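You operate a simulated robot arm through the tools that you are given. There is no shell and no other tool.

You are at the controls of a simulated robot arm. One attempt, no reset.

TASK
Press the following scooter's four loose sill covers home, D to A.

It is judged by the outcome, as a careful person would: the job done as asked, and still so three seconds after it is handed in. It fails if anything else is knocked over, pushed out of place, dropped, spilled or broken. Lids that push on must go on centred and level and be pressed home; caps that screw on are set level and turned clockwise until they are tight.

THE ROBOT
A 7-joint arm with a two-finger gripper, fixed in place. Base frame: the origin is at the foot of the arm, x ahead of it, y to its left, z up; the work surface is at about z = 40.5. Units: cm, degrees, N and s.
With the tool pointing down near the work surface it reaches from about 26 to 50 cm from the base axis. Its first joint turns from -66.0 to 66.0 degrees. Payload 2.45 kg.
Tool frame: the origin (TCP) lies between the finger pads and is the grasp point; the fingertips stand 2.6 cm ahead of it; z points along the fingers, y is the line along which they close. The gripper opens to 9.6 cm. The gripper's body begins 6.9 cm behind the TCP.
Orientation is that of the tool frame in the base frame, as [roll, pitch, yaw] about the fixed x, y, z axes, in that order (R = Rz(yaw) Ry(pitch) Rx(roll)). With the fingers straight down and closing along the base's y, the tool's x points along the base's -x, its y along +y and its z along -z.

THE INTERFACE
- The arm moves only by the tool drive_tool. Its argument "targets" is a list that holds one entry, the list of rows, each a list of 7 numbers: the shift along the tool's x, y, z in units of 400 mm (1.0 is 400 mm), then the turn, a rotation vector about the tool's x, y, z in units of 60 degrees (1.0 is 60 degrees), then the opening, from 0 (shut) to 1 (fully open). In form: [[[dx, dy, dz, ax, ay, az, hand], ...]]. A call has 1 to 20 rows; each row is the pose to reach, as a shift and turn from the pose commanded when the call began, along the tool's axes at that moment. A call with a number of a shift or a turn outside -1 to 1 is refused whole. Rows are played at 5 a second. More than 5 cm and 8.6 degrees between two rows, or a gripper value outside its range, and nothing of the call is played. Where a pose cannot be reached the arm comes as near as it can. A force on the tool above 50 N (or 10 N above the force at the start of the call, whichever is more), or a blocked arm, ends the call early, and 0.2 s more pass. The fingers move at their own pace and stop on an object; they squeeze with about 33 N. The grip force told is the motor's: it shows also when the fingers shut on nothing. Time passes only in rows, and 0.2 s behind the last, so rows that repeat a pose let the fingers close. It gives the time, the measured TCP pose, the force on the tool (base axes), the opening and the grip force at its end, in the units of the frame above (readings bear some noise), with the torque about the TCP (base axes, N m) and any sound that the robot's microphone picked up.
- Cameras (640 x 400 px; columns grow to the right, rows downward): "scene" is fixed at [17.17, -41.39, 140.37]; the picture's right is [0.61, -0.79, 0.00], its down [-0.60, -0.46, -0.65] and it looks along [0.52, 0.39, -0.76] (base axes); focal length 324 px, centre (320, 200). "wrist" rides on the gripper at [8.2, 0.3, -9.8] in the tool frame; the picture's right is [-0.04, 1.00, 0.00], its down [-0.73, -0.03, -0.68] and it looks along [-0.68, -0.03, 0.73] (tool axes); focal length 256 px, centre (320, 200). There is no depth. A picture from a camera that has moved, and an enlarged one, comes with that camera's place and axes in the base frame and with its lens.
- get_image(camera): a new picture of that camera. It takes no simulated time.
- inspect(camera, box): a new picture of the part [left, top, right, bottom] of that camera's present view, enlarged. It takes no simulated time.
- hand_in(): hands the job in; it is judged then, once.

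Places have to be worked out from the pictures, the camera data and where the tool is seen. Open the gripper and draw the arm clear of the work before you hand the job in, unless the task says otherwise.

The tools are called after "Emit:" as name(argument=value, ...) on one line, values as JSON. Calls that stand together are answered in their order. drive_tool: Moves the arm, as the interface text tells. Its arguments: {"type":"object","properties":{"targets":{"type":"array","items":{"type":"array","items":{"type":"array","items":{"type":"number"}}}}},"required":["targets"]} The other tools are called the same way: get_image (camera) takes a picture; inspect (camera, box) takes an enlarged picture of a part of a camera's view; hand_in () hands the job in.

At the start:

```text
time: 0.0
position: [45.55, -17.75, 103.54]
tcp_rot: [-179.9, 0.1, 179.9]
ft_force: [-0.1, -0.3, 0.5]
moment: [-0.02, -0.03, 0.04]
width: 9.6
finger_force: 0.1
```

scene: 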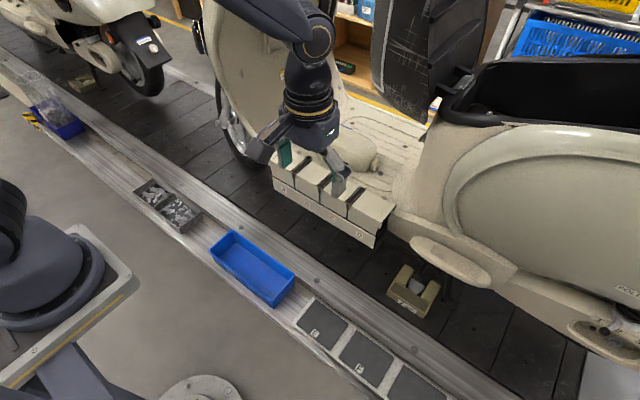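
wrist: 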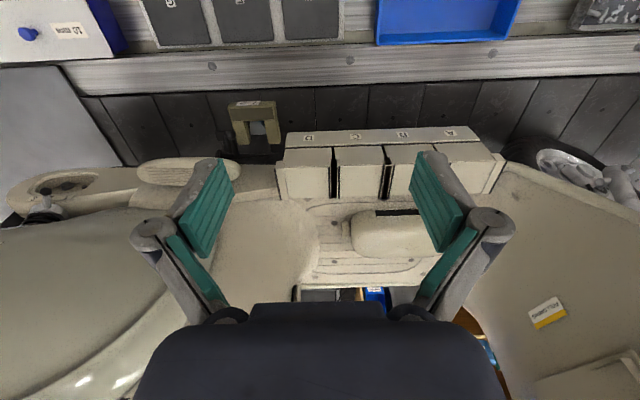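

I'll look more closely at the scene and the sill covers before moving anything.

Emit:
inspect(camera="scene", box=[240, 130, 420, 260])

Emit:
inspect(camera="wrist", box=[250, 100, 530, 290])

Emit:
inspect(camera="scene", box=[0, 0, 220, 140])

```text
3.08 times, centred on (330, 195) of scene
camera zoom: at [17.17, -41.39, 140.37], right [0.61, -0.79, 0.0], down [-0.6, -0.46, -0.65], along [0.52, 0.39, -0.76], focal length 998 px, centre (289, 215)
```

zoom: 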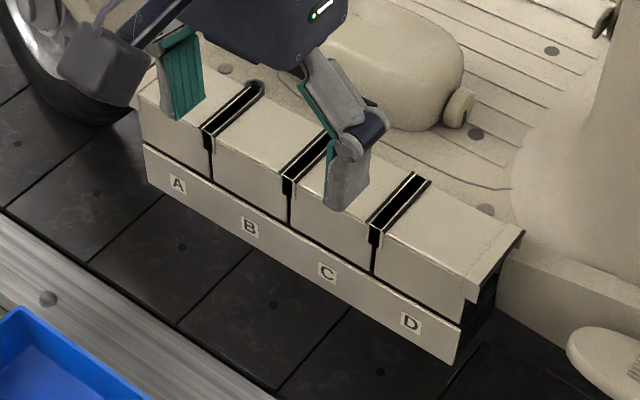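

```text
2.11 times, centred on (390, 195) of wrist
camera zoom: at [37.37, -17.38, 113.38], right [0.04, 1.0, 0.0], down [0.73, -0.03, 0.68], along [0.68, -0.03, -0.73], focal length 539 px, centre (173, 210)
```

zoom: 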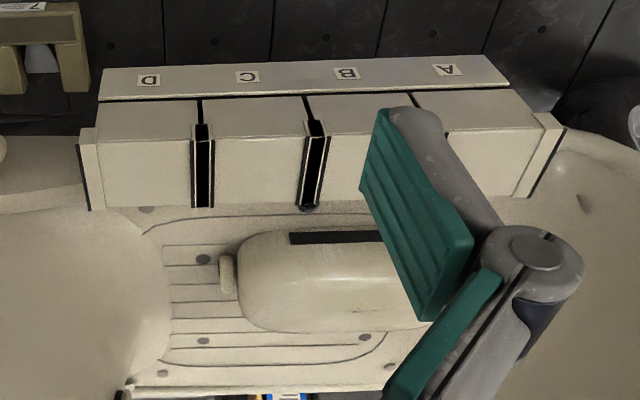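

```text
2.86 times, centred on (110, 70) of scene
camera zoom: at [17.17, -41.39, 140.37], right [0.61, -0.79, 0.0], down [-0.6, -0.46, -0.65], along [0.52, 0.39, -0.76], focal length 927 px, centre (920, 571)
```

zoom: 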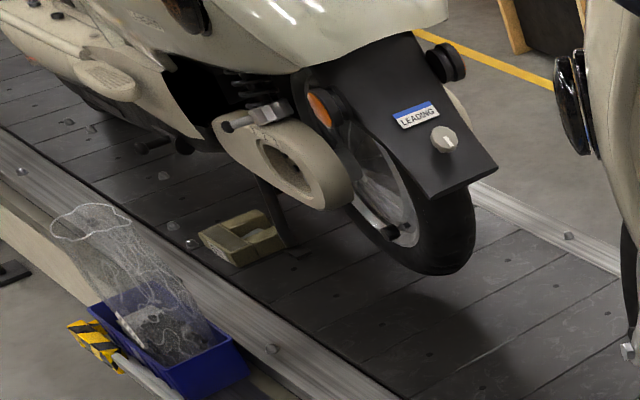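

The following scooter is the middle one (the other carries a "LEADING" tag). Its covers sit at about x 62–70, with D at y ≈ -20.7 and A at y ≈ +6; I'll enlarge further to get heights, gaps and press direction.

Emit:
inspect(camera="scene", box=[330, 170, 400, 250])

Emit:
inspect(camera="scene", box=[265, 140, 345, 210])

Emit:
inspect(camera="wrist", box=[270, 120, 400, 210])

Emit:
inspect(camera="wrist", box=[390, 120, 520, 210])

```text
5.00 times, centred on (365, 210) of scene
camera zoom: at [17.17, -41.39, 140.37], right [0.61, -0.79, 0.0], down [-0.6, -0.46, -0.65], along [0.52, 0.39, -0.76], focal length 1622 px, centre (95, 150)
```

zoom: 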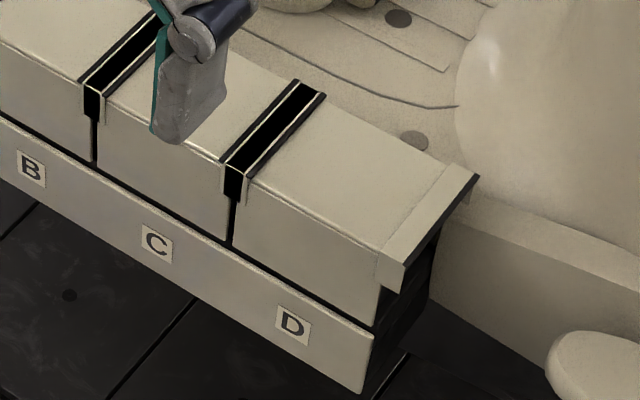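

```text
5.71 times, centred on (305, 175) of scene
camera zoom: at [17.17, -41.39, 140.37], right [0.61, -0.79, 0.0], down [-0.6, -0.46, -0.65], along [0.52, 0.39, -0.76], focal length 1854 px, centre (406, 343)
```

zoom: 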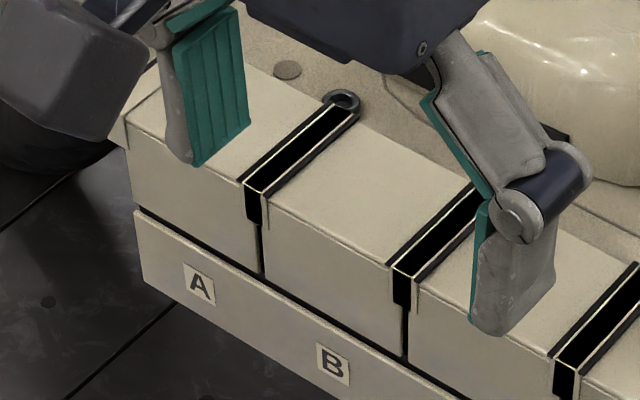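

```text
4.44 times, centred on (335, 165) of wrist
camera zoom: at [37.37, -17.38, 113.38], right [0.04, 1.0, 0.0], down [0.73, -0.03, 0.68], along [0.68, -0.03, -0.73], focal length 1138 px, centre (253, 356)
```

zoom: 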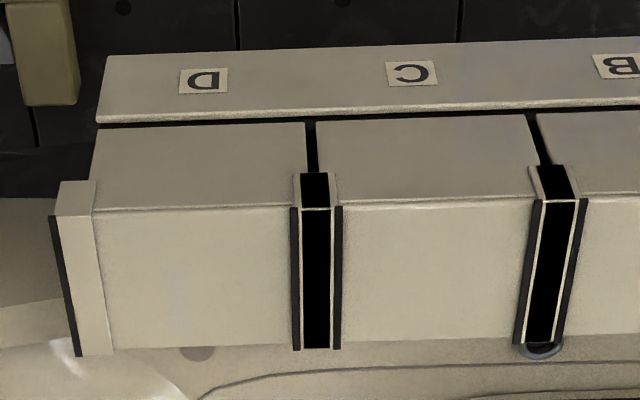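

```text
4.44 times, centred on (455, 165) of wrist
camera zoom: at [37.37, -17.38, 113.38], right [0.04, 1.0, 0.0], down [0.73, -0.03, 0.68], along [0.68, -0.03, -0.73], focal length 1138 px, centre (-280, 356)
```

zoom: 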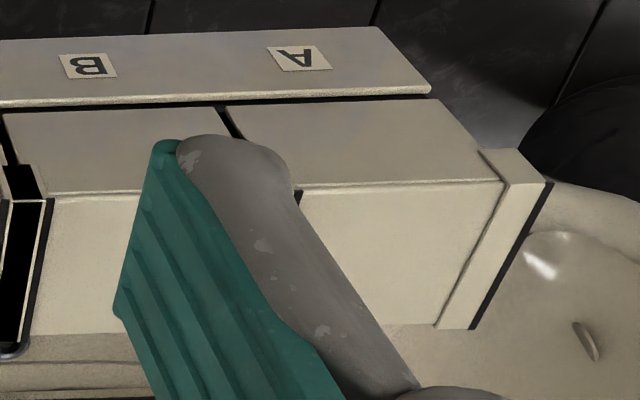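

Triangulation puts the cover tops at z ≈ 78.8, spanning x ≈ 62.4–69, each about 7.5 cm wide in y (D centre ≈ [65.7, -20.6], pitch ≈ 8.9). I'll shut the fingers, staying high, and move ahead a little to get a clear view of the channels and the rings I see at the back of some of them.

Emit:
drive_tool(targets=[[[0, 0, 0, 0, 0, 0, 0.5], [-0.05, 0, 0, 0, 0, 0, 0.2], [-0.1, 0.05, 0, 0, 0, 0, 0], [-0.15, 0.1, 0, 0, 0, 0, 0], [-0.2, 0.15, 0, 0, 0, 0, 0], [-0.2, 0.15, 0, 0, 0, 0, 0]]])

```text
time: 1.4
position: [53.44, -11.71, 103.6]
tcp_rot: [179.9, 0.0, 180.0]
ft_force: [-0.1, -0.5, -0.1]
moment: [-0.02, -0.03, -0.01]
width: 0.0
finger_force: 23.5
```

Emit:
get_image(camera="wrist")

Emit:
get_image(camera="scene")

```text
taken
camera wrist: at [45.29, -11.38, 113.39], right [0.04, 1.0, 0.0], down [0.73, -0.03, 0.68], along [0.68, -0.03, -0.73], focal length 256 px, centre (320, 200)
```

wrist: 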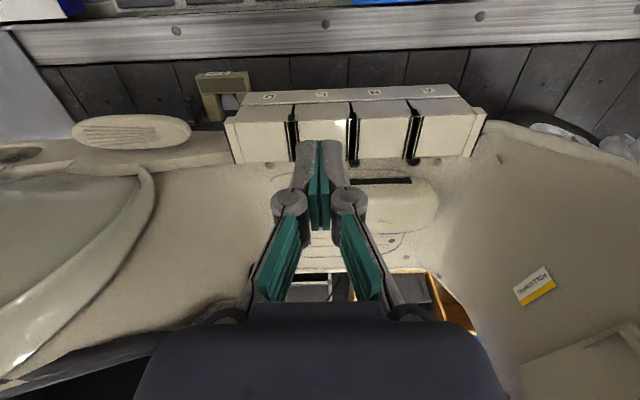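

```text
taken
```

scene: 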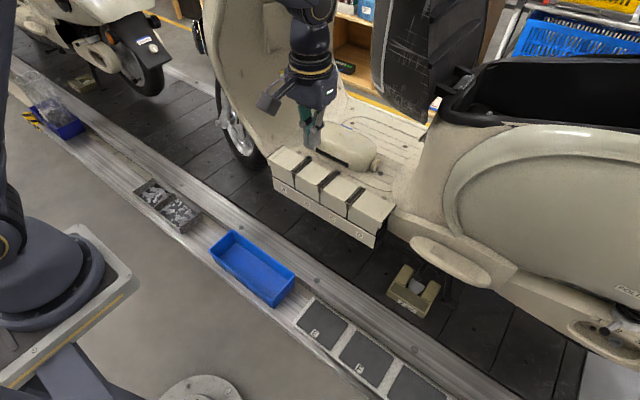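

Emit:
inspect(camera="scene", box=[262, 140, 342, 190])

Emit:
inspect(camera="scene", box=[300, 160, 400, 250])

Emit:
inspect(camera="wrist", box=[335, 75, 495, 175])

Emit:
inspect(camera="wrist", box=[210, 75, 370, 175])

```text
8.00 times, centred on (302, 165) of scene
camera zoom: at [17.17, -41.38, 140.37], right [0.61, -0.79, 0.0], down [-0.6, -0.46, -0.65], along [0.52, 0.39, -0.76], focal length 2596 px, centre (464, 480)
```

zoom: 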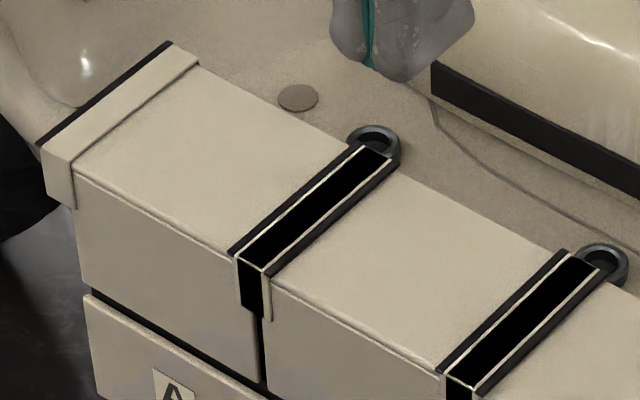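

```text
4.44 times, centred on (350, 205) of scene
camera zoom: at [17.17, -41.38, 140.37], right [0.61, -0.79, 0.0], down [-0.6, -0.46, -0.65], along [0.52, 0.39, -0.76], focal length 1442 px, centre (187, 178)
```

zoom: 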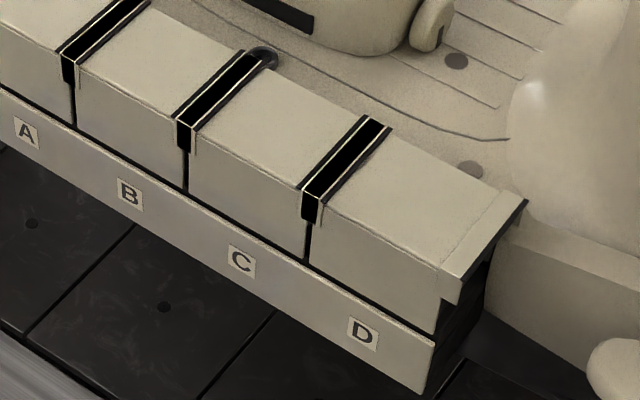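

```text
4.00 times, centred on (415, 125) of wrist
camera zoom: at [45.29, -11.38, 113.39], right [0.04, 1.0, 0.0], down [0.73, -0.03, 0.68], along [0.68, -0.03, -0.73], focal length 1024 px, centre (-60, 500)
```

zoom: 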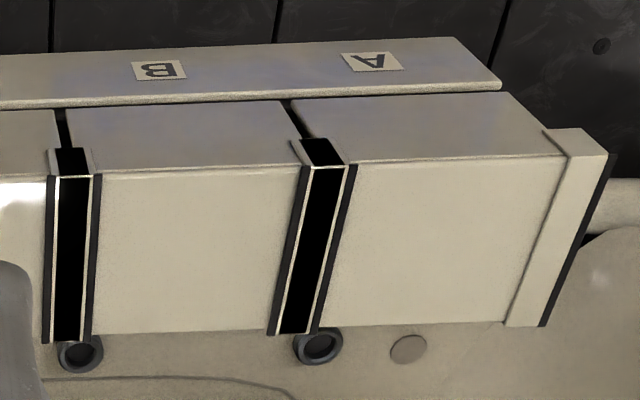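

```text
4.00 times, centred on (290, 125) of wrist
camera zoom: at [45.29, -11.38, 113.39], right [0.04, 1.0, 0.0], down [0.73, -0.03, 0.68], along [0.68, -0.03, -0.73], focal length 1024 px, centre (440, 500)
```

zoom: 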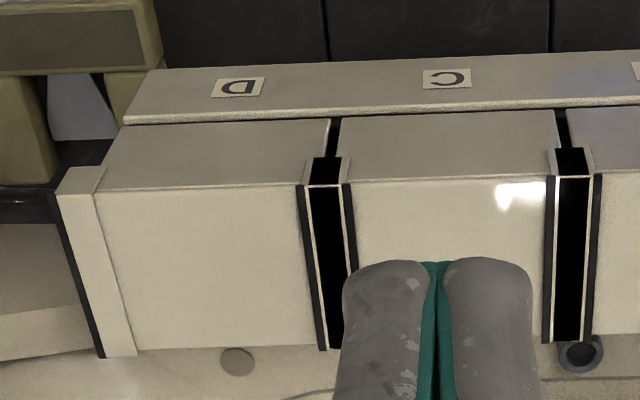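

The covers look flat on top, standing off the lettered plate by a small gap underneath (about 4–5 mm), so they press downward; the rings are just eyelets in the floor behind. I'll now travel, still high, to above D and check reach and clearance to the rear bodywork.

Emit:
drive_tool(targets=[[[-0.1, -0.05, 0, 0, 0, 0, 0], [-0.2, -0.1, 0, 0, 0, 0, 0], [-0.3, -0.15, 0, 0, 0, 0, 0], [-0.305, -0.221, 0.05, 0, 0, 0, 0], [-0.305, -0.221, 0.05, 0, 0, 0, 0]]])

```text
time: 2.6
position: [65.81, -20.65, 101.61]
tcp_rot: [-179.9, 0.0, 180.0]
ft_force: [0.3, -0.2, -0.2]
moment: [-0.02, 0.0, -0.04]
width: 0.01
finger_force: 28.1
```

Emit:
get_image(camera="wrist")

Emit:
inspect(camera="scene", box=[250, 60, 490, 260])

```text
taken
camera wrist: at [57.63, -20.33, 111.32], right [0.04, 1.0, 0.0], down [0.73, -0.03, 0.68], along [0.68, -0.03, -0.73], focal length 256 px, centre (320, 200)
```

wrist: 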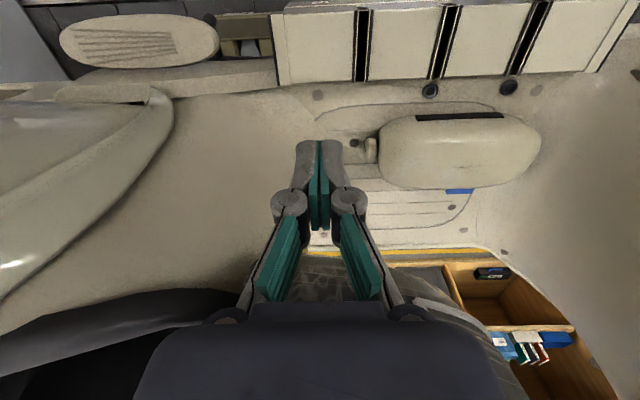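

```text
2.00 times, centred on (370, 160) of scene
camera zoom: at [17.17, -41.39, 140.37], right [0.61, -0.79, 0.0], down [-0.6, -0.46, -0.65], along [0.52, 0.39, -0.76], focal length 649 px, centre (220, 280)
```

zoom: 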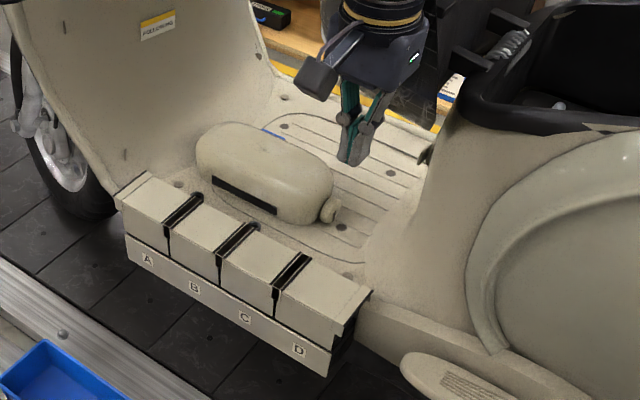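

Reach is fine and the rear bodywork leans away. I'll enlarge the wrist view of the covers from this angle to refine the centre of each.

Emit:
inspect(camera="wrist", box=[260, 0, 460, 110])

Emit:
inspect(camera="wrist", box=[440, 0, 640, 110])

Emit:
inspect(camera="scene", box=[262, 140, 402, 250])

```text
3.20 times, centred on (360, 55) of wrist
camera zoom: at [57.63, -20.33, 111.32], right [0.04, 1.0, 0.0], down [0.73, -0.03, 0.68], along [0.68, -0.03, -0.73], focal length 819 px, centre (192, 664)
```

zoom: 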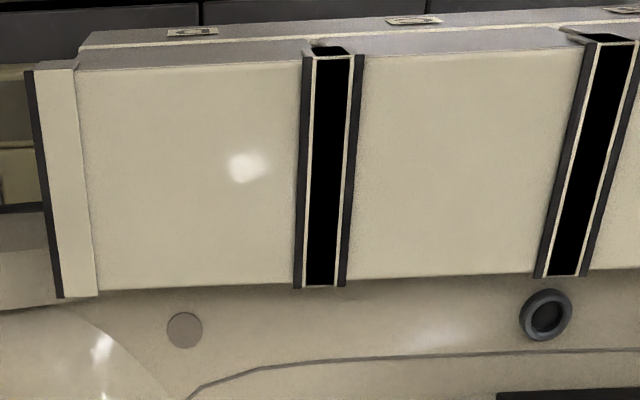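

```text
3.20 times, centred on (540, 55) of wrist
camera zoom: at [57.63, -20.33, 111.32], right [0.04, 1.0, 0.0], down [0.73, -0.03, 0.68], along [0.68, -0.03, -0.73], focal length 819 px, centre (-384, 664)
```

zoom: 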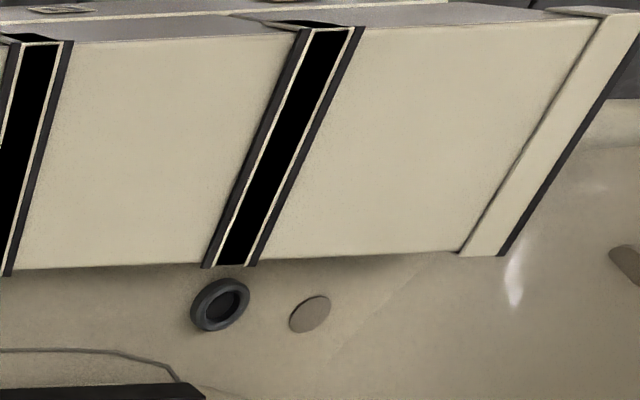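

```text
3.64 times, centred on (332, 195) of scene
camera zoom: at [17.17, -41.39, 140.37], right [0.61, -0.79, 0.0], down [-0.6, -0.46, -0.65], along [0.52, 0.39, -0.76], focal length 1180 px, centre (276, 218)
```

zoom: 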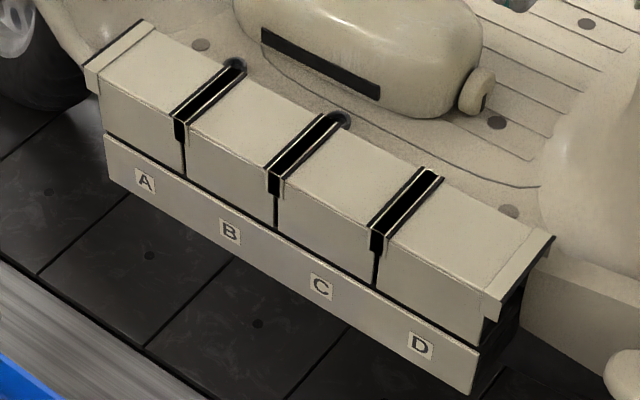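

From here D's top spans x ≈ 61.5–68.4 and y ≈ -24.4 to -16.95, centre ≈ [65.0, -20.65]. I'll descend over that centre to z = 85 (fingertips about 3.5 cm above the top) and look again.

Emit:
drive_tool(targets=[[[0.018, 0, 0.08, 0, 0, 0, 0], [0.018, 0, 0.18, 0, 0, 0, 0], [0.018, 0, 0.28, 0, 0, 0, 0], [0.018, 0, 0.36, 0, 0, 0, 0], [0.018, 0, 0.415, 0, 0, 0, 0], [0.018, 0, 0.415, 0, 0, 0, 0]]])

```text
time: 4.0
position: [65.08, -20.55, 84.96]
tcp_rot: [-180.0, 0.1, 179.9]
ft_force: [0.0, -0.6, 0.5]
moment: [0.01, 0.0, 0.0]
width: 0.0
finger_force: 27.9
```

Emit:
get_image(camera="wrist")

Emit:
inspect(camera="scene", box=[290, 120, 430, 250])

```text
taken
camera wrist: at [56.92, -20.18, 94.69], right [0.04, 1.0, 0.0], down [0.73, -0.03, 0.68], along [0.68, -0.03, -0.73], focal length 256 px, centre (320, 200)
```

wrist: 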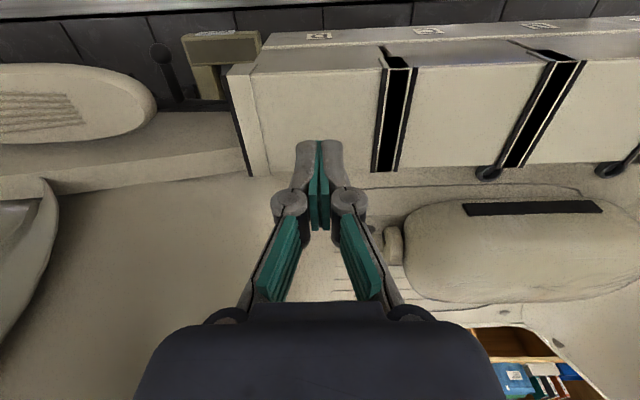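

```text
3.08 times, centred on (360, 185) of scene
camera zoom: at [17.17, -41.39, 140.37], right [0.61, -0.79, 0.0], down [-0.6, -0.46, -0.65], along [0.52, 0.39, -0.76], focal length 998 px, centre (197, 246)
```

zoom: 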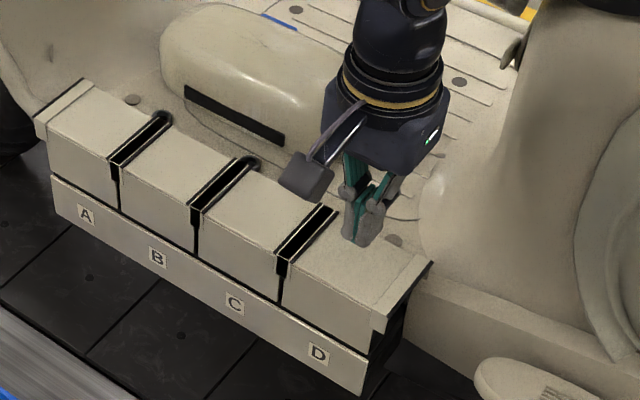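

Closer view agrees: D's top is centred about [64.9, -20.6] with its surface somewhere around z 79–80, so contact is expected near TCP z ≈ 82. I'll ease down in 1 mm steps and watch the force.

Emit:
drive_tool(targets=[[[0, 0, 0.02, 0, 0, 0, 0], [0, 0, 0.04, 0, 0, 0, 0], [0, 0, 0.05, 0, 0, 0, 0], [0, 0, 0.055, 0, 0, 0, 0], [0, 0, 0.06, 0, 0, 0, 0], [0, 0, 0.0625, 0, 0, 0, 0], [0, 0, 0.065, 0, 0, 0, 0], [0, 0, 0.0675, 0, 0, 0, 0], [0, 0, 0.07, 0, 0, 0, 0], [0, 0, 0.07, 0, 0, 0, 0]]])

```text
time: 6.2
position: [64.97, -20.68, 82.19]
tcp_rot: [180.0, 0.1, -180.0]
ft_force: [-1.3, -0.2, -0.7]
moment: [0.03, 0.01, 0.01]
width: 0.0
finger_force: 28.1
```

No contact yet at TCP z = 82.2. Checking the gap visually before going on.

Emit:
inspect(camera="scene", box=[320, 150, 410, 250])

Emit:
inspect(camera="wrist", box=[200, 20, 440, 200])

```text
4.00 times, centred on (365, 200) of scene
camera zoom: at [17.17, -41.39, 140.37], right [0.61, -0.79, 0.0], down [-0.6, -0.46, -0.65], along [0.52, 0.39, -0.76], focal length 1298 px, centre (140, 200)
```

zoom: 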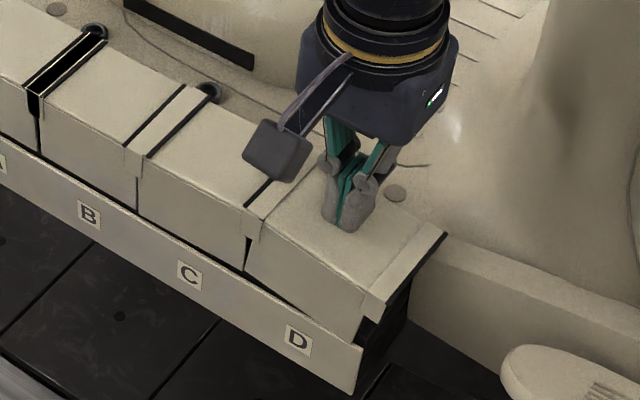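

```text
2.22 times, centred on (320, 110) of wrist
camera zoom: at [56.83, -20.2, 91.94], right [0.04, 1.0, 0.0], down [0.73, -0.03, 0.68], along [0.68, -0.03, -0.73], focal length 569 px, centre (320, 400)
```

zoom: 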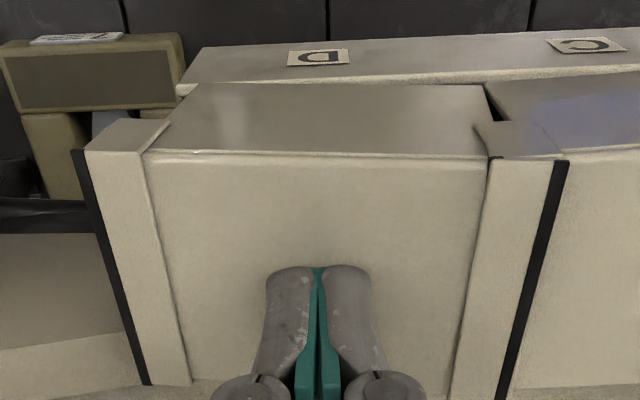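

Something changed: the D/C and C/B joints that looked like open black channels now look cream. I need to understand this before going on, so I'll look closely from both cameras.

Emit:
get_image(camera="wrist")

Emit:
inspect(camera="scene", box=[262, 135, 402, 255])

Emit:
inspect(camera="wrist", box=[360, 20, 640, 200])

Emit:
inspect(camera="scene", box=[340, 180, 400, 240])

```text
taken
camera wrist: at [56.83, -20.2, 91.94], right [0.04, 1.0, 0.0], down [0.73, -0.03, 0.68], along [0.68, -0.03, -0.73], focal length 256 px, centre (320, 200)
```

wrist: 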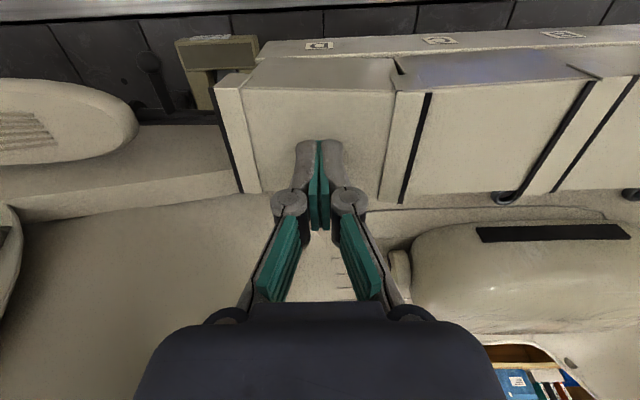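

```text
3.33 times, centred on (332, 195) of scene
camera zoom: at [17.17, -41.39, 140.37], right [0.61, -0.79, 0.0], down [-0.6, -0.46, -0.65], along [0.52, 0.39, -0.76], focal length 1082 px, centre (280, 217)
```

zoom: 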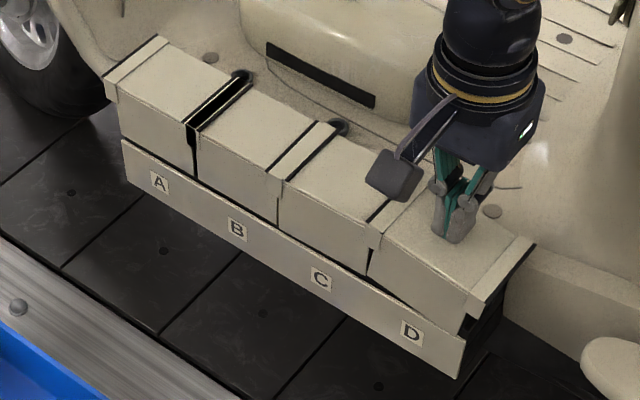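

```text
2.22 times, centred on (500, 110) of wrist
camera zoom: at [56.83, -20.2, 91.94], right [0.04, 1.0, 0.0], down [0.73, -0.03, 0.68], along [0.68, -0.03, -0.73], focal length 569 px, centre (-80, 400)
```

zoom: 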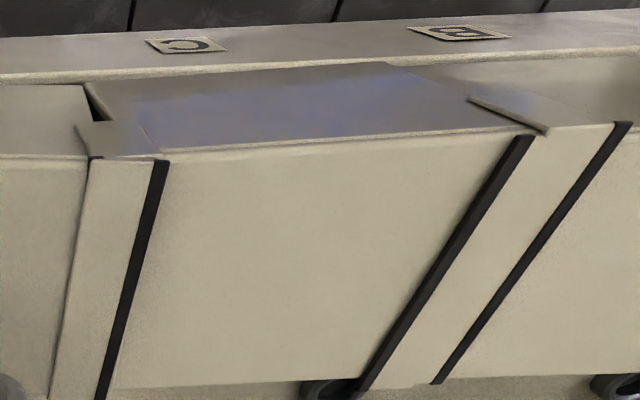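

```text
6.67 times, centred on (370, 210) of scene
camera zoom: at [17.17, -41.39, 140.37], right [0.61, -0.79, 0.0], down [-0.6, -0.46, -0.65], along [0.52, 0.39, -0.76], focal length 2163 px, centre (-13, 133)
```

zoom: 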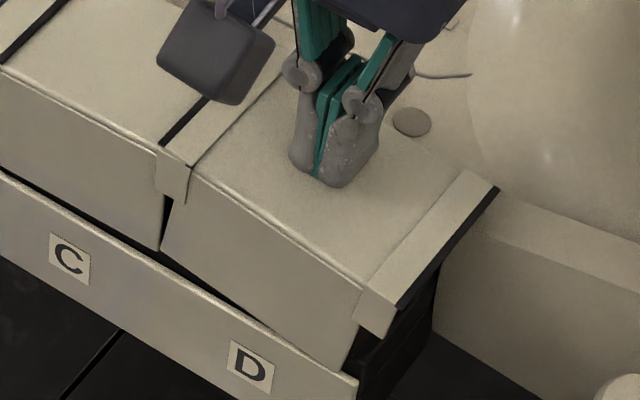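

D appears to have tipped: its -y end is lower, and the D/C joint has risen. I'll measure the gaps under D and C closely before doing anything more.

Emit:
inspect(camera="scene", box=[350, 200, 390, 245])

Emit:
inspect(camera="scene", box=[310, 180, 360, 225])

Emit:
inspect(camera="scene", box=[270, 145, 330, 200])

Emit:
inspect(camera="wrist", box=[205, 30, 445, 110])

```text
8.89 times, centred on (370, 222) of scene
camera zoom: at [17.17, -41.39, 140.37], right [0.61, -0.79, 0.0], down [-0.6, -0.46, -0.65], along [0.52, 0.39, -0.76], focal length 2884 px, centre (-124, 0)
```

zoom: 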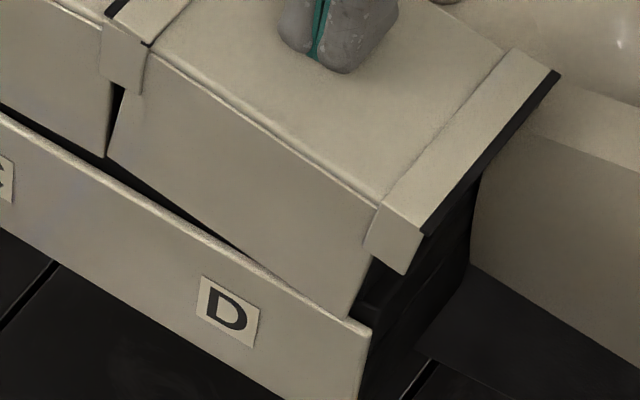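

```text
8.89 times, centred on (335, 202) of scene
camera zoom: at [17.17, -41.39, 140.37], right [0.61, -0.79, 0.0], down [-0.6, -0.46, -0.65], along [0.52, 0.39, -0.76], focal length 2884 px, centre (187, 178)
```

zoom: 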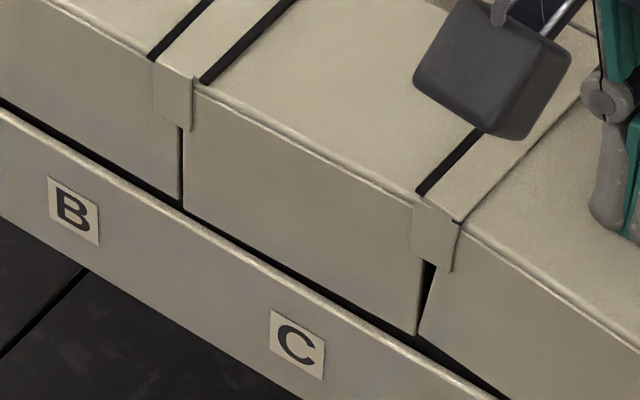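

```text
7.27 times, centred on (300, 172) of scene
camera zoom: at [17.17, -41.39, 140.37], right [0.61, -0.79, 0.0], down [-0.6, -0.46, -0.65], along [0.52, 0.39, -0.76], focal length 2360 px, centre (466, 400)
```

zoom: 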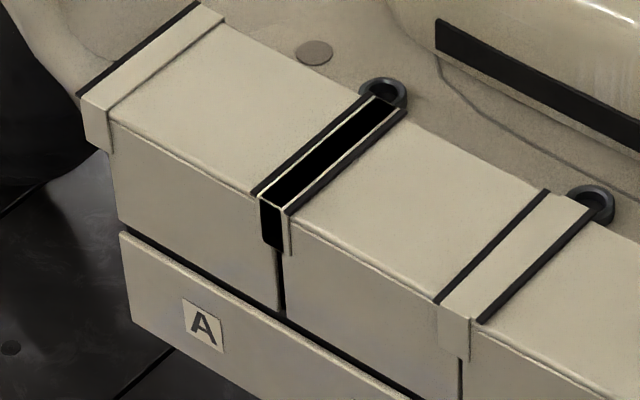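

```text
2.67 times, centred on (325, 70) of wrist
camera zoom: at [56.83, -20.2, 91.94], right [0.04, 1.0, 0.0], down [0.73, -0.03, 0.68], along [0.68, -0.03, -0.73], focal length 683 px, centre (307, 547)
```

zoom: 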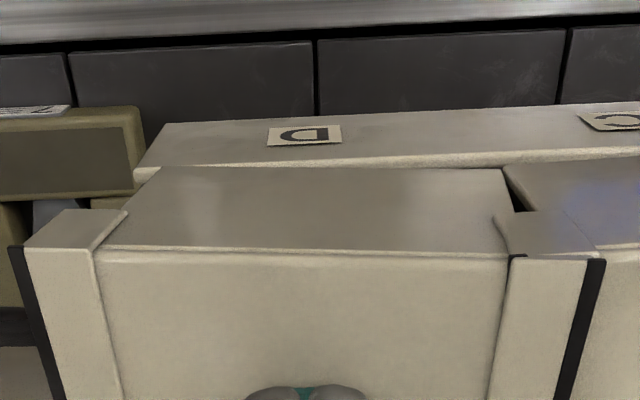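

D has indeed rocked: its -y end is down at the plate while its +y end, and with it C's near edge, rose about 5 mm, with hardly any force – so it teeters on a middle support and a single central push can't keep it level. I'll back off, open the fingers to about 5 cm so they can press both ends of the cover at once, and see how it settles.

Emit:
drive_tool(targets=[[[0, 0, -0.02, 0, 0, 0, 0], [0, 0, -0.06, 0, 0, 0, 0], [0, 0, -0.1, 0, 0, 0, 0], [0, 0, -0.1, 0, 0, 0, 0.52], [0, 0, -0.1, 0, 0, 0, 0.52], [0, 0, -0.1, 0, 0, 0, 0.52], [0, 0, -0.1, 0, 0, 0, 0.52]]])

```text
time: 7.8
position: [65.06, -20.57, 86.24]
tcp_rot: [179.9, -0.1, -180.0]
ft_force: [-0.3, 0.6, 0.1]
moment: [0.0, 0.01, 0.01]
width: 4.98
finger_force: 0.1
```

Emit:
get_image(camera="wrist")

Emit:
inspect(camera="scene", box=[350, 200, 390, 245])

Emit:
inspect(camera="scene", box=[262, 135, 402, 255])

Emit:
inspect(camera="wrist", box=[205, 30, 445, 190])

```text
taken
camera wrist: at [56.9, -20.29, 95.99], right [0.04, 1.0, 0.0], down [0.73, -0.03, 0.68], along [0.68, -0.03, -0.73], focal length 256 px, centre (320, 200)
```

wrist: 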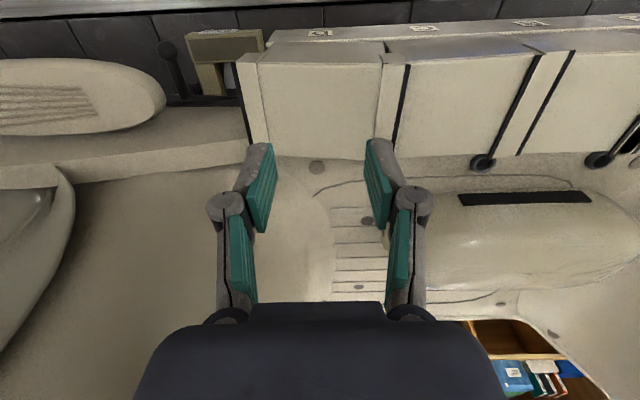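

```text
8.89 times, centred on (370, 222) of scene
camera zoom: at [17.17, -41.39, 140.37], right [0.61, -0.79, 0.0], down [-0.6, -0.46, -0.65], along [0.52, 0.39, -0.76], focal length 2884 px, centre (-124, 0)
```

zoom: 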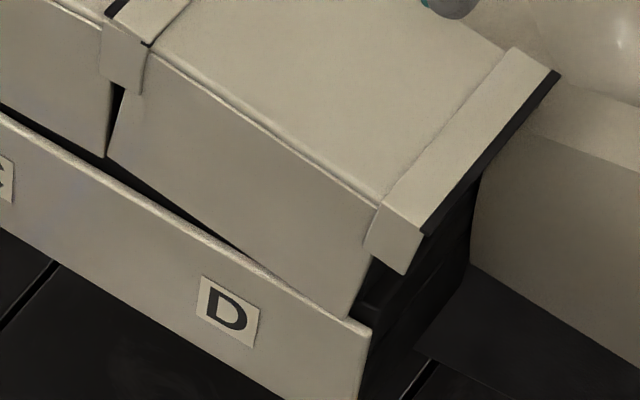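

```text
3.33 times, centred on (332, 195) of scene
camera zoom: at [17.17, -41.39, 140.37], right [0.61, -0.79, 0.0], down [-0.6, -0.46, -0.65], along [0.52, 0.39, -0.76], focal length 1082 px, centre (280, 217)
```

zoom: 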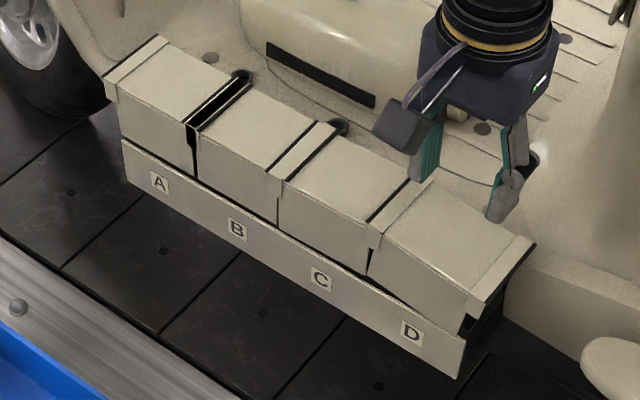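

```text
2.50 times, centred on (325, 110) of wrist
camera zoom: at [56.9, -20.29, 95.99], right [0.04, 1.0, 0.0], down [0.73, -0.03, 0.68], along [0.68, -0.03, -0.73], focal length 640 px, centre (308, 425)
```

zoom: 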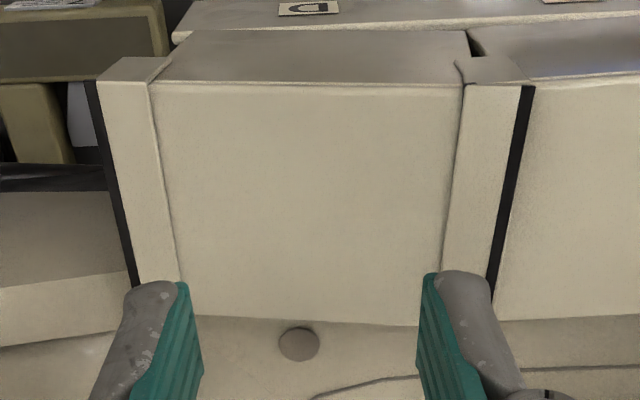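

D stays tipped after backing off. With the fingers spread (≈4.6 cm) and centred on D, I'll come down in small steps so the high +y end is pressed level first, then both ends together.

Emit:
drive_tool(targets=[[[0, 0, 0.03, 0, 0, 0, 0.48], [0, 0, 0.06, 0, 0, 0, 0.48], [0, 0, 0.08, 0, 0, 0, 0.48], [0, 0, 0.085, 0, 0, 0, 0.48], [0, 0, 0.09, 0, 0, 0, 0.48], [0, 0, 0.0925, 0, 0, 0, 0.48], [0, 0, 0.095, 0, 0, 0, 0.48], [0, 0, 0.0975, 0, 0, 0, 0.48], [0, 0, 0.1, 0, 0, 0, 0.48], [0, 0, 0.1, 0, 0, 0, 0.48]]])

```text
time: 10.0
position: [64.9, -20.66, 82.2]
tcp_rot: [180.0, -0.1, -180.0]
ft_force: [0.3, -0.4, -0.6]
moment: [0.03, 0.02, 0.04]
width: 4.6
finger_force: 0.0
```

Emit:
get_image(camera="wrist")

Emit:
inspect(camera="scene", box=[330, 180, 400, 250])

Emit:
inspect(camera="wrist", box=[205, 30, 445, 190])

```text
taken
camera wrist: at [56.82, -20.28, 91.96], right [0.04, 1.0, 0.0], down [0.73, -0.03, 0.68], along [0.68, -0.03, -0.73], focal length 256 px, centre (320, 200)
```

wrist: 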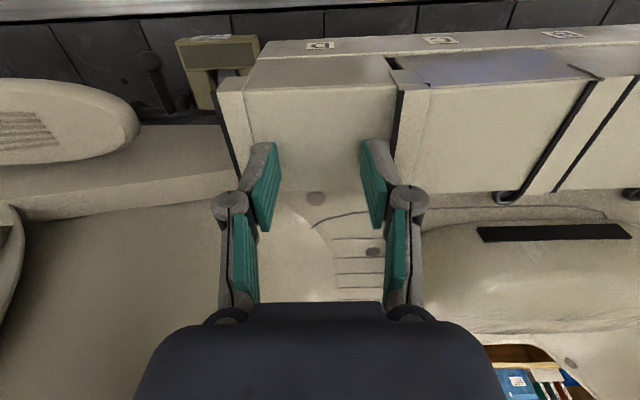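

```text
5.71 times, centred on (365, 215) of scene
camera zoom: at [17.17, -41.39, 140.37], right [0.61, -0.79, 0.0], down [-0.6, -0.46, -0.65], along [0.52, 0.39, -0.76], focal length 1854 px, centre (63, 114)
```

zoom: 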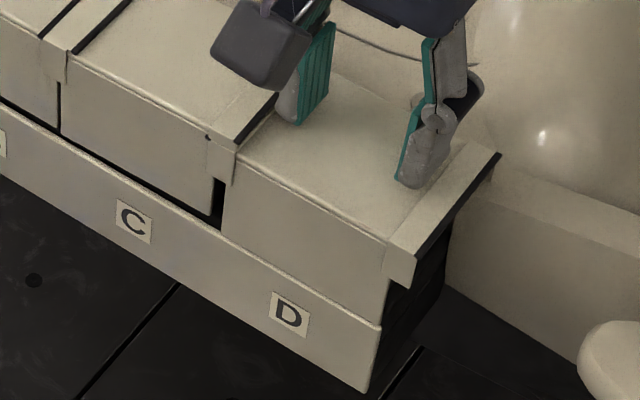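

```text
2.50 times, centred on (325, 110) of wrist
camera zoom: at [56.82, -20.28, 91.96], right [0.04, 1.0, 0.0], down [0.73, -0.03, 0.68], along [0.68, -0.03, -0.73], focal length 640 px, centre (308, 425)
```

zoom: 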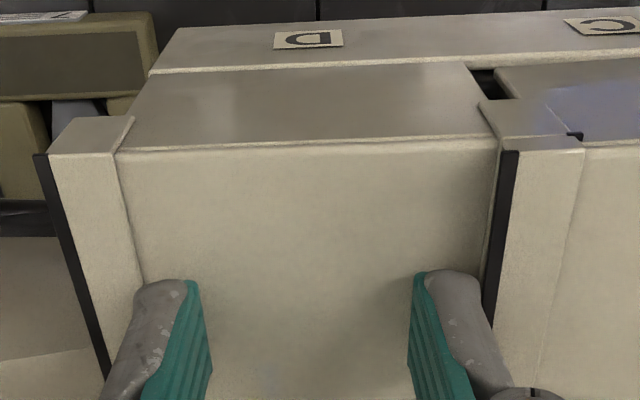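

Now D sits level with its lower edge down at the plate, and C's lip lies on top of D's edge. I'll press a bit further in 1 mm steps to confirm it is fully home (force should rise against a hard stop).

Emit:
drive_tool(targets=[[[0, 0, 0.0025, 0, 0, 0, 0.48], [0, 0, 0.005, 0, 0, 0, 0.48], [0, 0, 0.0075, 0, 0, 0, 0.48], [0, 0, 0.0075, 0, 0, 0, 0.48]]])

```text
time: 11.0
position: [64.92, -20.72, 81.98]
tcp_rot: [-180.0, -0.1, 180.0]
ft_force: [-0.2, 0.0, 0.0]
moment: [0.01, 0.04, 0.03]
width: 4.59
finger_force: 0.0
```

Still no force at TCP z ≈ 81.9, so the fingertips aren't loading D yet. Continuing down in 1 mm steps.

Emit:
drive_tool(targets=[[[0, 0, 0.0025, 0, 0, 0, 0.48], [0, 0, 0.005, 0, 0, 0, 0.48], [0, 0, 0.0075, 0, 0, 0, 0.48], [0, 0, 0.0075, 0, 0, 0, 0.48]]])

```text
time: 12.0
position: [65.07, -20.54, 81.76]
tcp_rot: [180.0, 0.1, -179.9]
ft_force: [-0.4, 0.4, 4.5]
moment: [0.02, 0.01, 0.02]
width: 4.63
finger_force: 0.0
```

Contact: 4.5 N with almost no moment, so both fingers bear evenly. I'll keep pressing in half-millimetre steps.

Emit:
drive_tool(targets=[[[0, 0, 0.00125, 0, 0, 0, 0.48], [0, 0, 0.0025, 0, 0, 0, 0.48], [0, 0, 0.00375, 0, 0, 0, 0.48], [0, 0, 0.005, 0, 0, 0, 0.48], [0, 0, 0.005, 0, 0, 0, 0.48]]])

Emit:
inspect(camera="scene", box=[330, 180, 400, 250])

```text
time: 13.2
position: [65.06, -20.67, 81.67]
tcp_rot: [-179.9, 0.2, -179.9]
ft_force: [-7.4, 3.7, 36.1]
moment: [0.29, 0.28, 0.03]
width: 4.57
finger_force: 12.9
```

```text
5.71 times, centred on (365, 215) of scene
camera zoom: at [17.08, -41.36, 140.39], right [0.61, -0.79, 0.0], down [-0.6, -0.46, -0.65], along [0.52, 0.39, -0.76], focal length 1854 px, centre (63, 114)
```

zoom: 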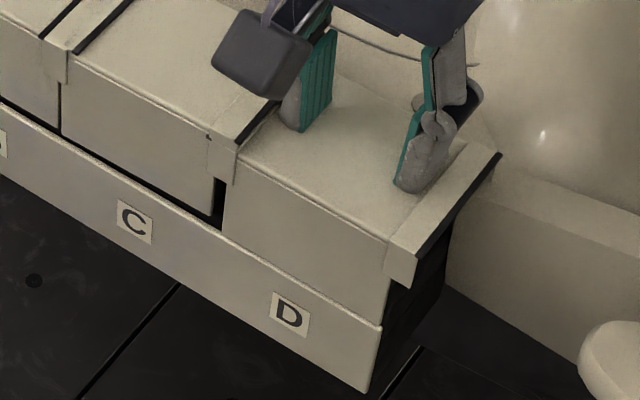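

D resists at 36 N with the surface unmoving: it is home (fingertip height ≈ 79.1). I'll lift straight up, move over C (≈ y -11.6) and look.

Emit:
drive_tool(targets=[[[0, 0, -0.01, 0, 0, 0, 0.48], [0, 0, -0.05, 0, 0, 0, 0.48], [0, 0, -0.12, 0, 0, 0, 0.48], [0, 0.1, -0.12, 0, 0, 0, 0.48], [0, 0.2, -0.12, 0, 0, 0, 0.48], [0, 0.225, -0.12, 0, 0, 0, 0.48], [0, 0.225, -0.12, 0, 0, 0, 0.48]]])

```text
time: 14.8
position: [64.97, -11.56, 86.42]
tcp_rot: [180.0, 0.0, -180.0]
ft_force: [0.1, 0.8, -0.7]
moment: [0.01, -0.01, -0.02]
width: 4.6
finger_force: 0.0
```

Emit:
get_image(camera="wrist")

Emit:
inspect(camera="scene", box=[320, 170, 400, 250])

Emit:
inspect(camera="wrist", box=[160, 20, 480, 200])

Emit:
inspect(camera="scene", box=[262, 135, 402, 255])

```text
taken
camera wrist: at [56.79, -11.13, 96.13], right [0.04, 1.0, 0.0], down [0.73, -0.03, 0.68], along [0.68, -0.03, -0.73], focal length 256 px, centre (320, 200)
```

wrist: 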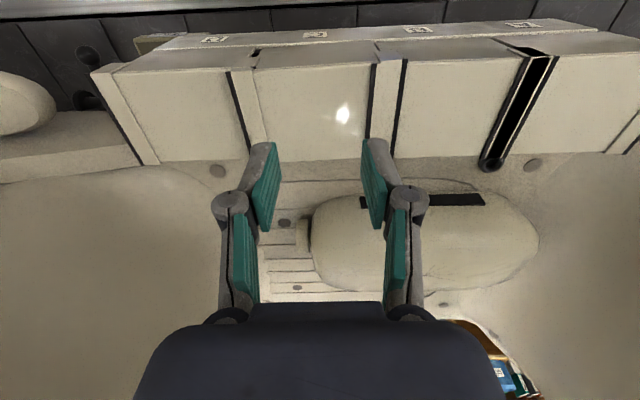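

```text
5.00 times, centred on (360, 210) of scene
camera zoom: at [17.17, -41.38, 140.37], right [0.61, -0.79, 0.0], down [-0.6, -0.46, -0.65], along [0.52, 0.39, -0.76], focal length 1622 px, centre (120, 150)
```

zoom: 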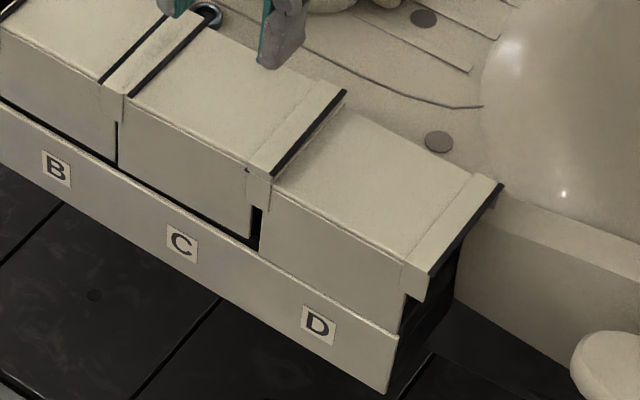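

```text
2.00 times, centred on (320, 110) of wrist
camera zoom: at [56.79, -11.13, 96.13], right [0.04, 1.0, 0.0], down [0.73, -0.03, 0.68], along [0.68, -0.03, -0.73], focal length 512 px, centre (320, 380)
```

zoom: 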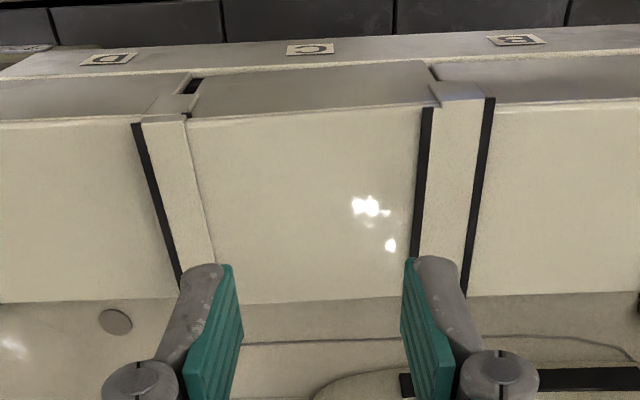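

```text
3.33 times, centred on (332, 195) of scene
camera zoom: at [17.17, -41.38, 140.37], right [0.61, -0.79, 0.0], down [-0.6, -0.46, -0.65], along [0.52, 0.39, -0.76], focal length 1082 px, centre (280, 217)
```

zoom: 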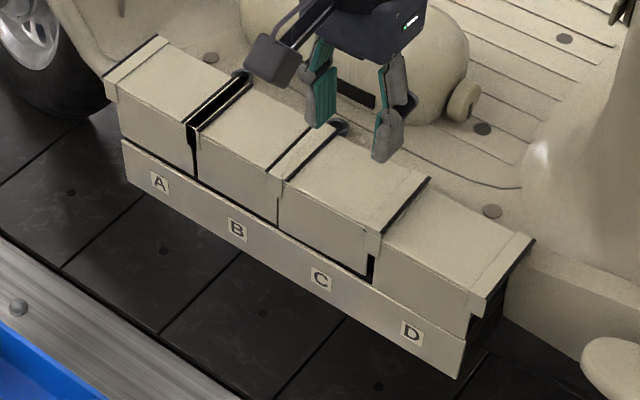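

D stays home and level. C's body spans about y -15.3 to -8.15 (centre ≈ -11.75), its -y edge still slightly high. I'll narrow the fingers to 4.2 cm, centre them on C and press down the same way.

Emit:
drive_tool(targets=[[[0, -0.005, 0.03, 0, 0, 0, 0.44], [0, -0.005, 0.06, 0, 0, 0, 0.44], [0, -0.005, 0.08, 0, 0, 0, 0.44], [0, -0.005, 0.085, 0, 0, 0, 0.44], [0, -0.005, 0.09, 0, 0, 0, 0.44], [0, -0.005, 0.0925, 0, 0, 0, 0.44], [0, -0.005, 0.095, 0, 0, 0, 0.44], [0, -0.005, 0.0975, 0, 0, 0, 0.44], [0, -0.005, 0.1, 0, 0, 0, 0.44], [0, -0.005, 0.1025, 0, 0, 0, 0.44], [0, -0.005, 0.105, 0, 0, 0, 0.44], [0, -0.005, 0.1075, 0, 0, 0, 0.44], [0, -0.005, 0.11, 0, 0, 0, 0.44], [0, -0.005, 0.1125, 0, 0, 0, 0.44], [0, -0.005, 0.1125, 0, 0, 0, 0.44]]])

Emit:
inspect(camera="scene", box=[300, 160, 400, 250])

Emit:
inspect(camera="wrist", box=[160, 20, 480, 200])

```text
time: 18.0
position: [64.98, -11.87, 81.67]
tcp_rot: [179.9, 0.1, -180.0]
ft_force: [-0.8, 0.8, 5.8]
moment: [0.06, 0.01, 0.0]
width: 4.24
finger_force: 0.1
```

```text
4.44 times, centred on (350, 205) of scene
camera zoom: at [17.15, -41.38, 140.37], right [0.61, -0.79, 0.0], down [-0.6, -0.46, -0.65], along [0.52, 0.39, -0.76], focal length 1442 px, centre (187, 178)
```

zoom: 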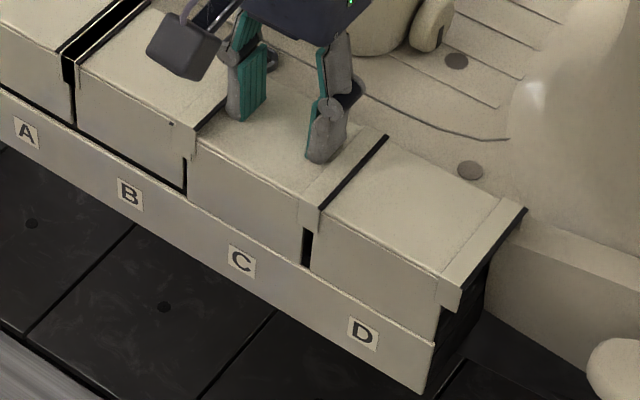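

```text
2.00 times, centred on (320, 110) of wrist
camera zoom: at [56.83, -11.44, 91.49], right [0.04, 1.0, 0.0], down [0.73, -0.03, 0.68], along [0.68, -0.03, -0.73], focal length 512 px, centre (320, 380)
```

zoom: 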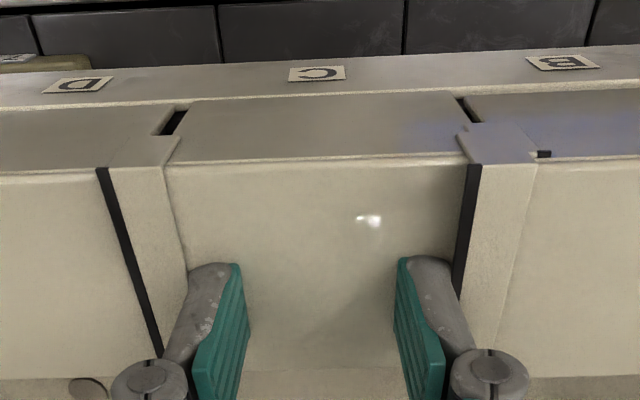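

C has gone level and down to the plate, with B's lip lying over it; contact shows 5.8 N. I'll firm it up the same way as D.

Emit:
drive_tool(targets=[[[0, 0, 0.00125, 0, 0, 0, 0.44], [0, 0, 0.0025, 0, 0, 0, 0.44], [0, 0, 0.00375, 0, 0, 0, 0.44], [0, 0, 0.00475, 0, 0, 0, 0.44], [0, 0, 0.00475, 0, 0, 0, 0.44]]])

Emit:
inspect(camera="scene", box=[300, 160, 400, 250])

```text
time: 19.2
position: [65.01, -11.89, 81.7]
tcp_rot: [180.0, 0.3, -179.9]
ft_force: [-1.4, 1.7, 21.4]
moment: [0.09, 0.1, -0.03]
width: 4.2
finger_force: 0.0
```

```text
4.44 times, centred on (350, 205) of scene
camera zoom: at [17.12, -41.38, 140.38], right [0.61, -0.79, 0.0], down [-0.6, -0.46, -0.65], along [0.52, 0.39, -0.76], focal length 1442 px, centre (187, 178)
```

zoom: 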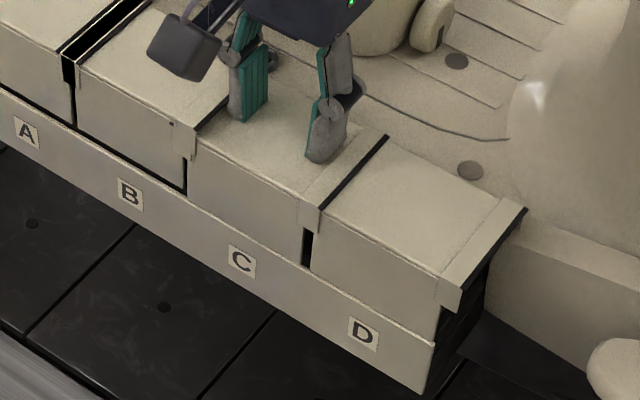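

21 N and unmoving; one more millimetre to match D's firmness, then I'll lift and move over B.

Emit:
drive_tool(targets=[[[0, 0, 0.00125, 0, 0, 0, 0.44], [0, 0, 0.0025, 0, 0, 0, 0.44], [0, 0, 0.0025, 0, 0, 0, 0.44]]])

```text
time: 20.0
position: [65.03, -11.89, 81.55]
tcp_rot: [-179.9, 0.3, -180.0]
ft_force: [-2.4, 0.3, 28.5]
moment: [0.1, 0.1, 0.0]
width: 4.77
finger_force: 5.7
```

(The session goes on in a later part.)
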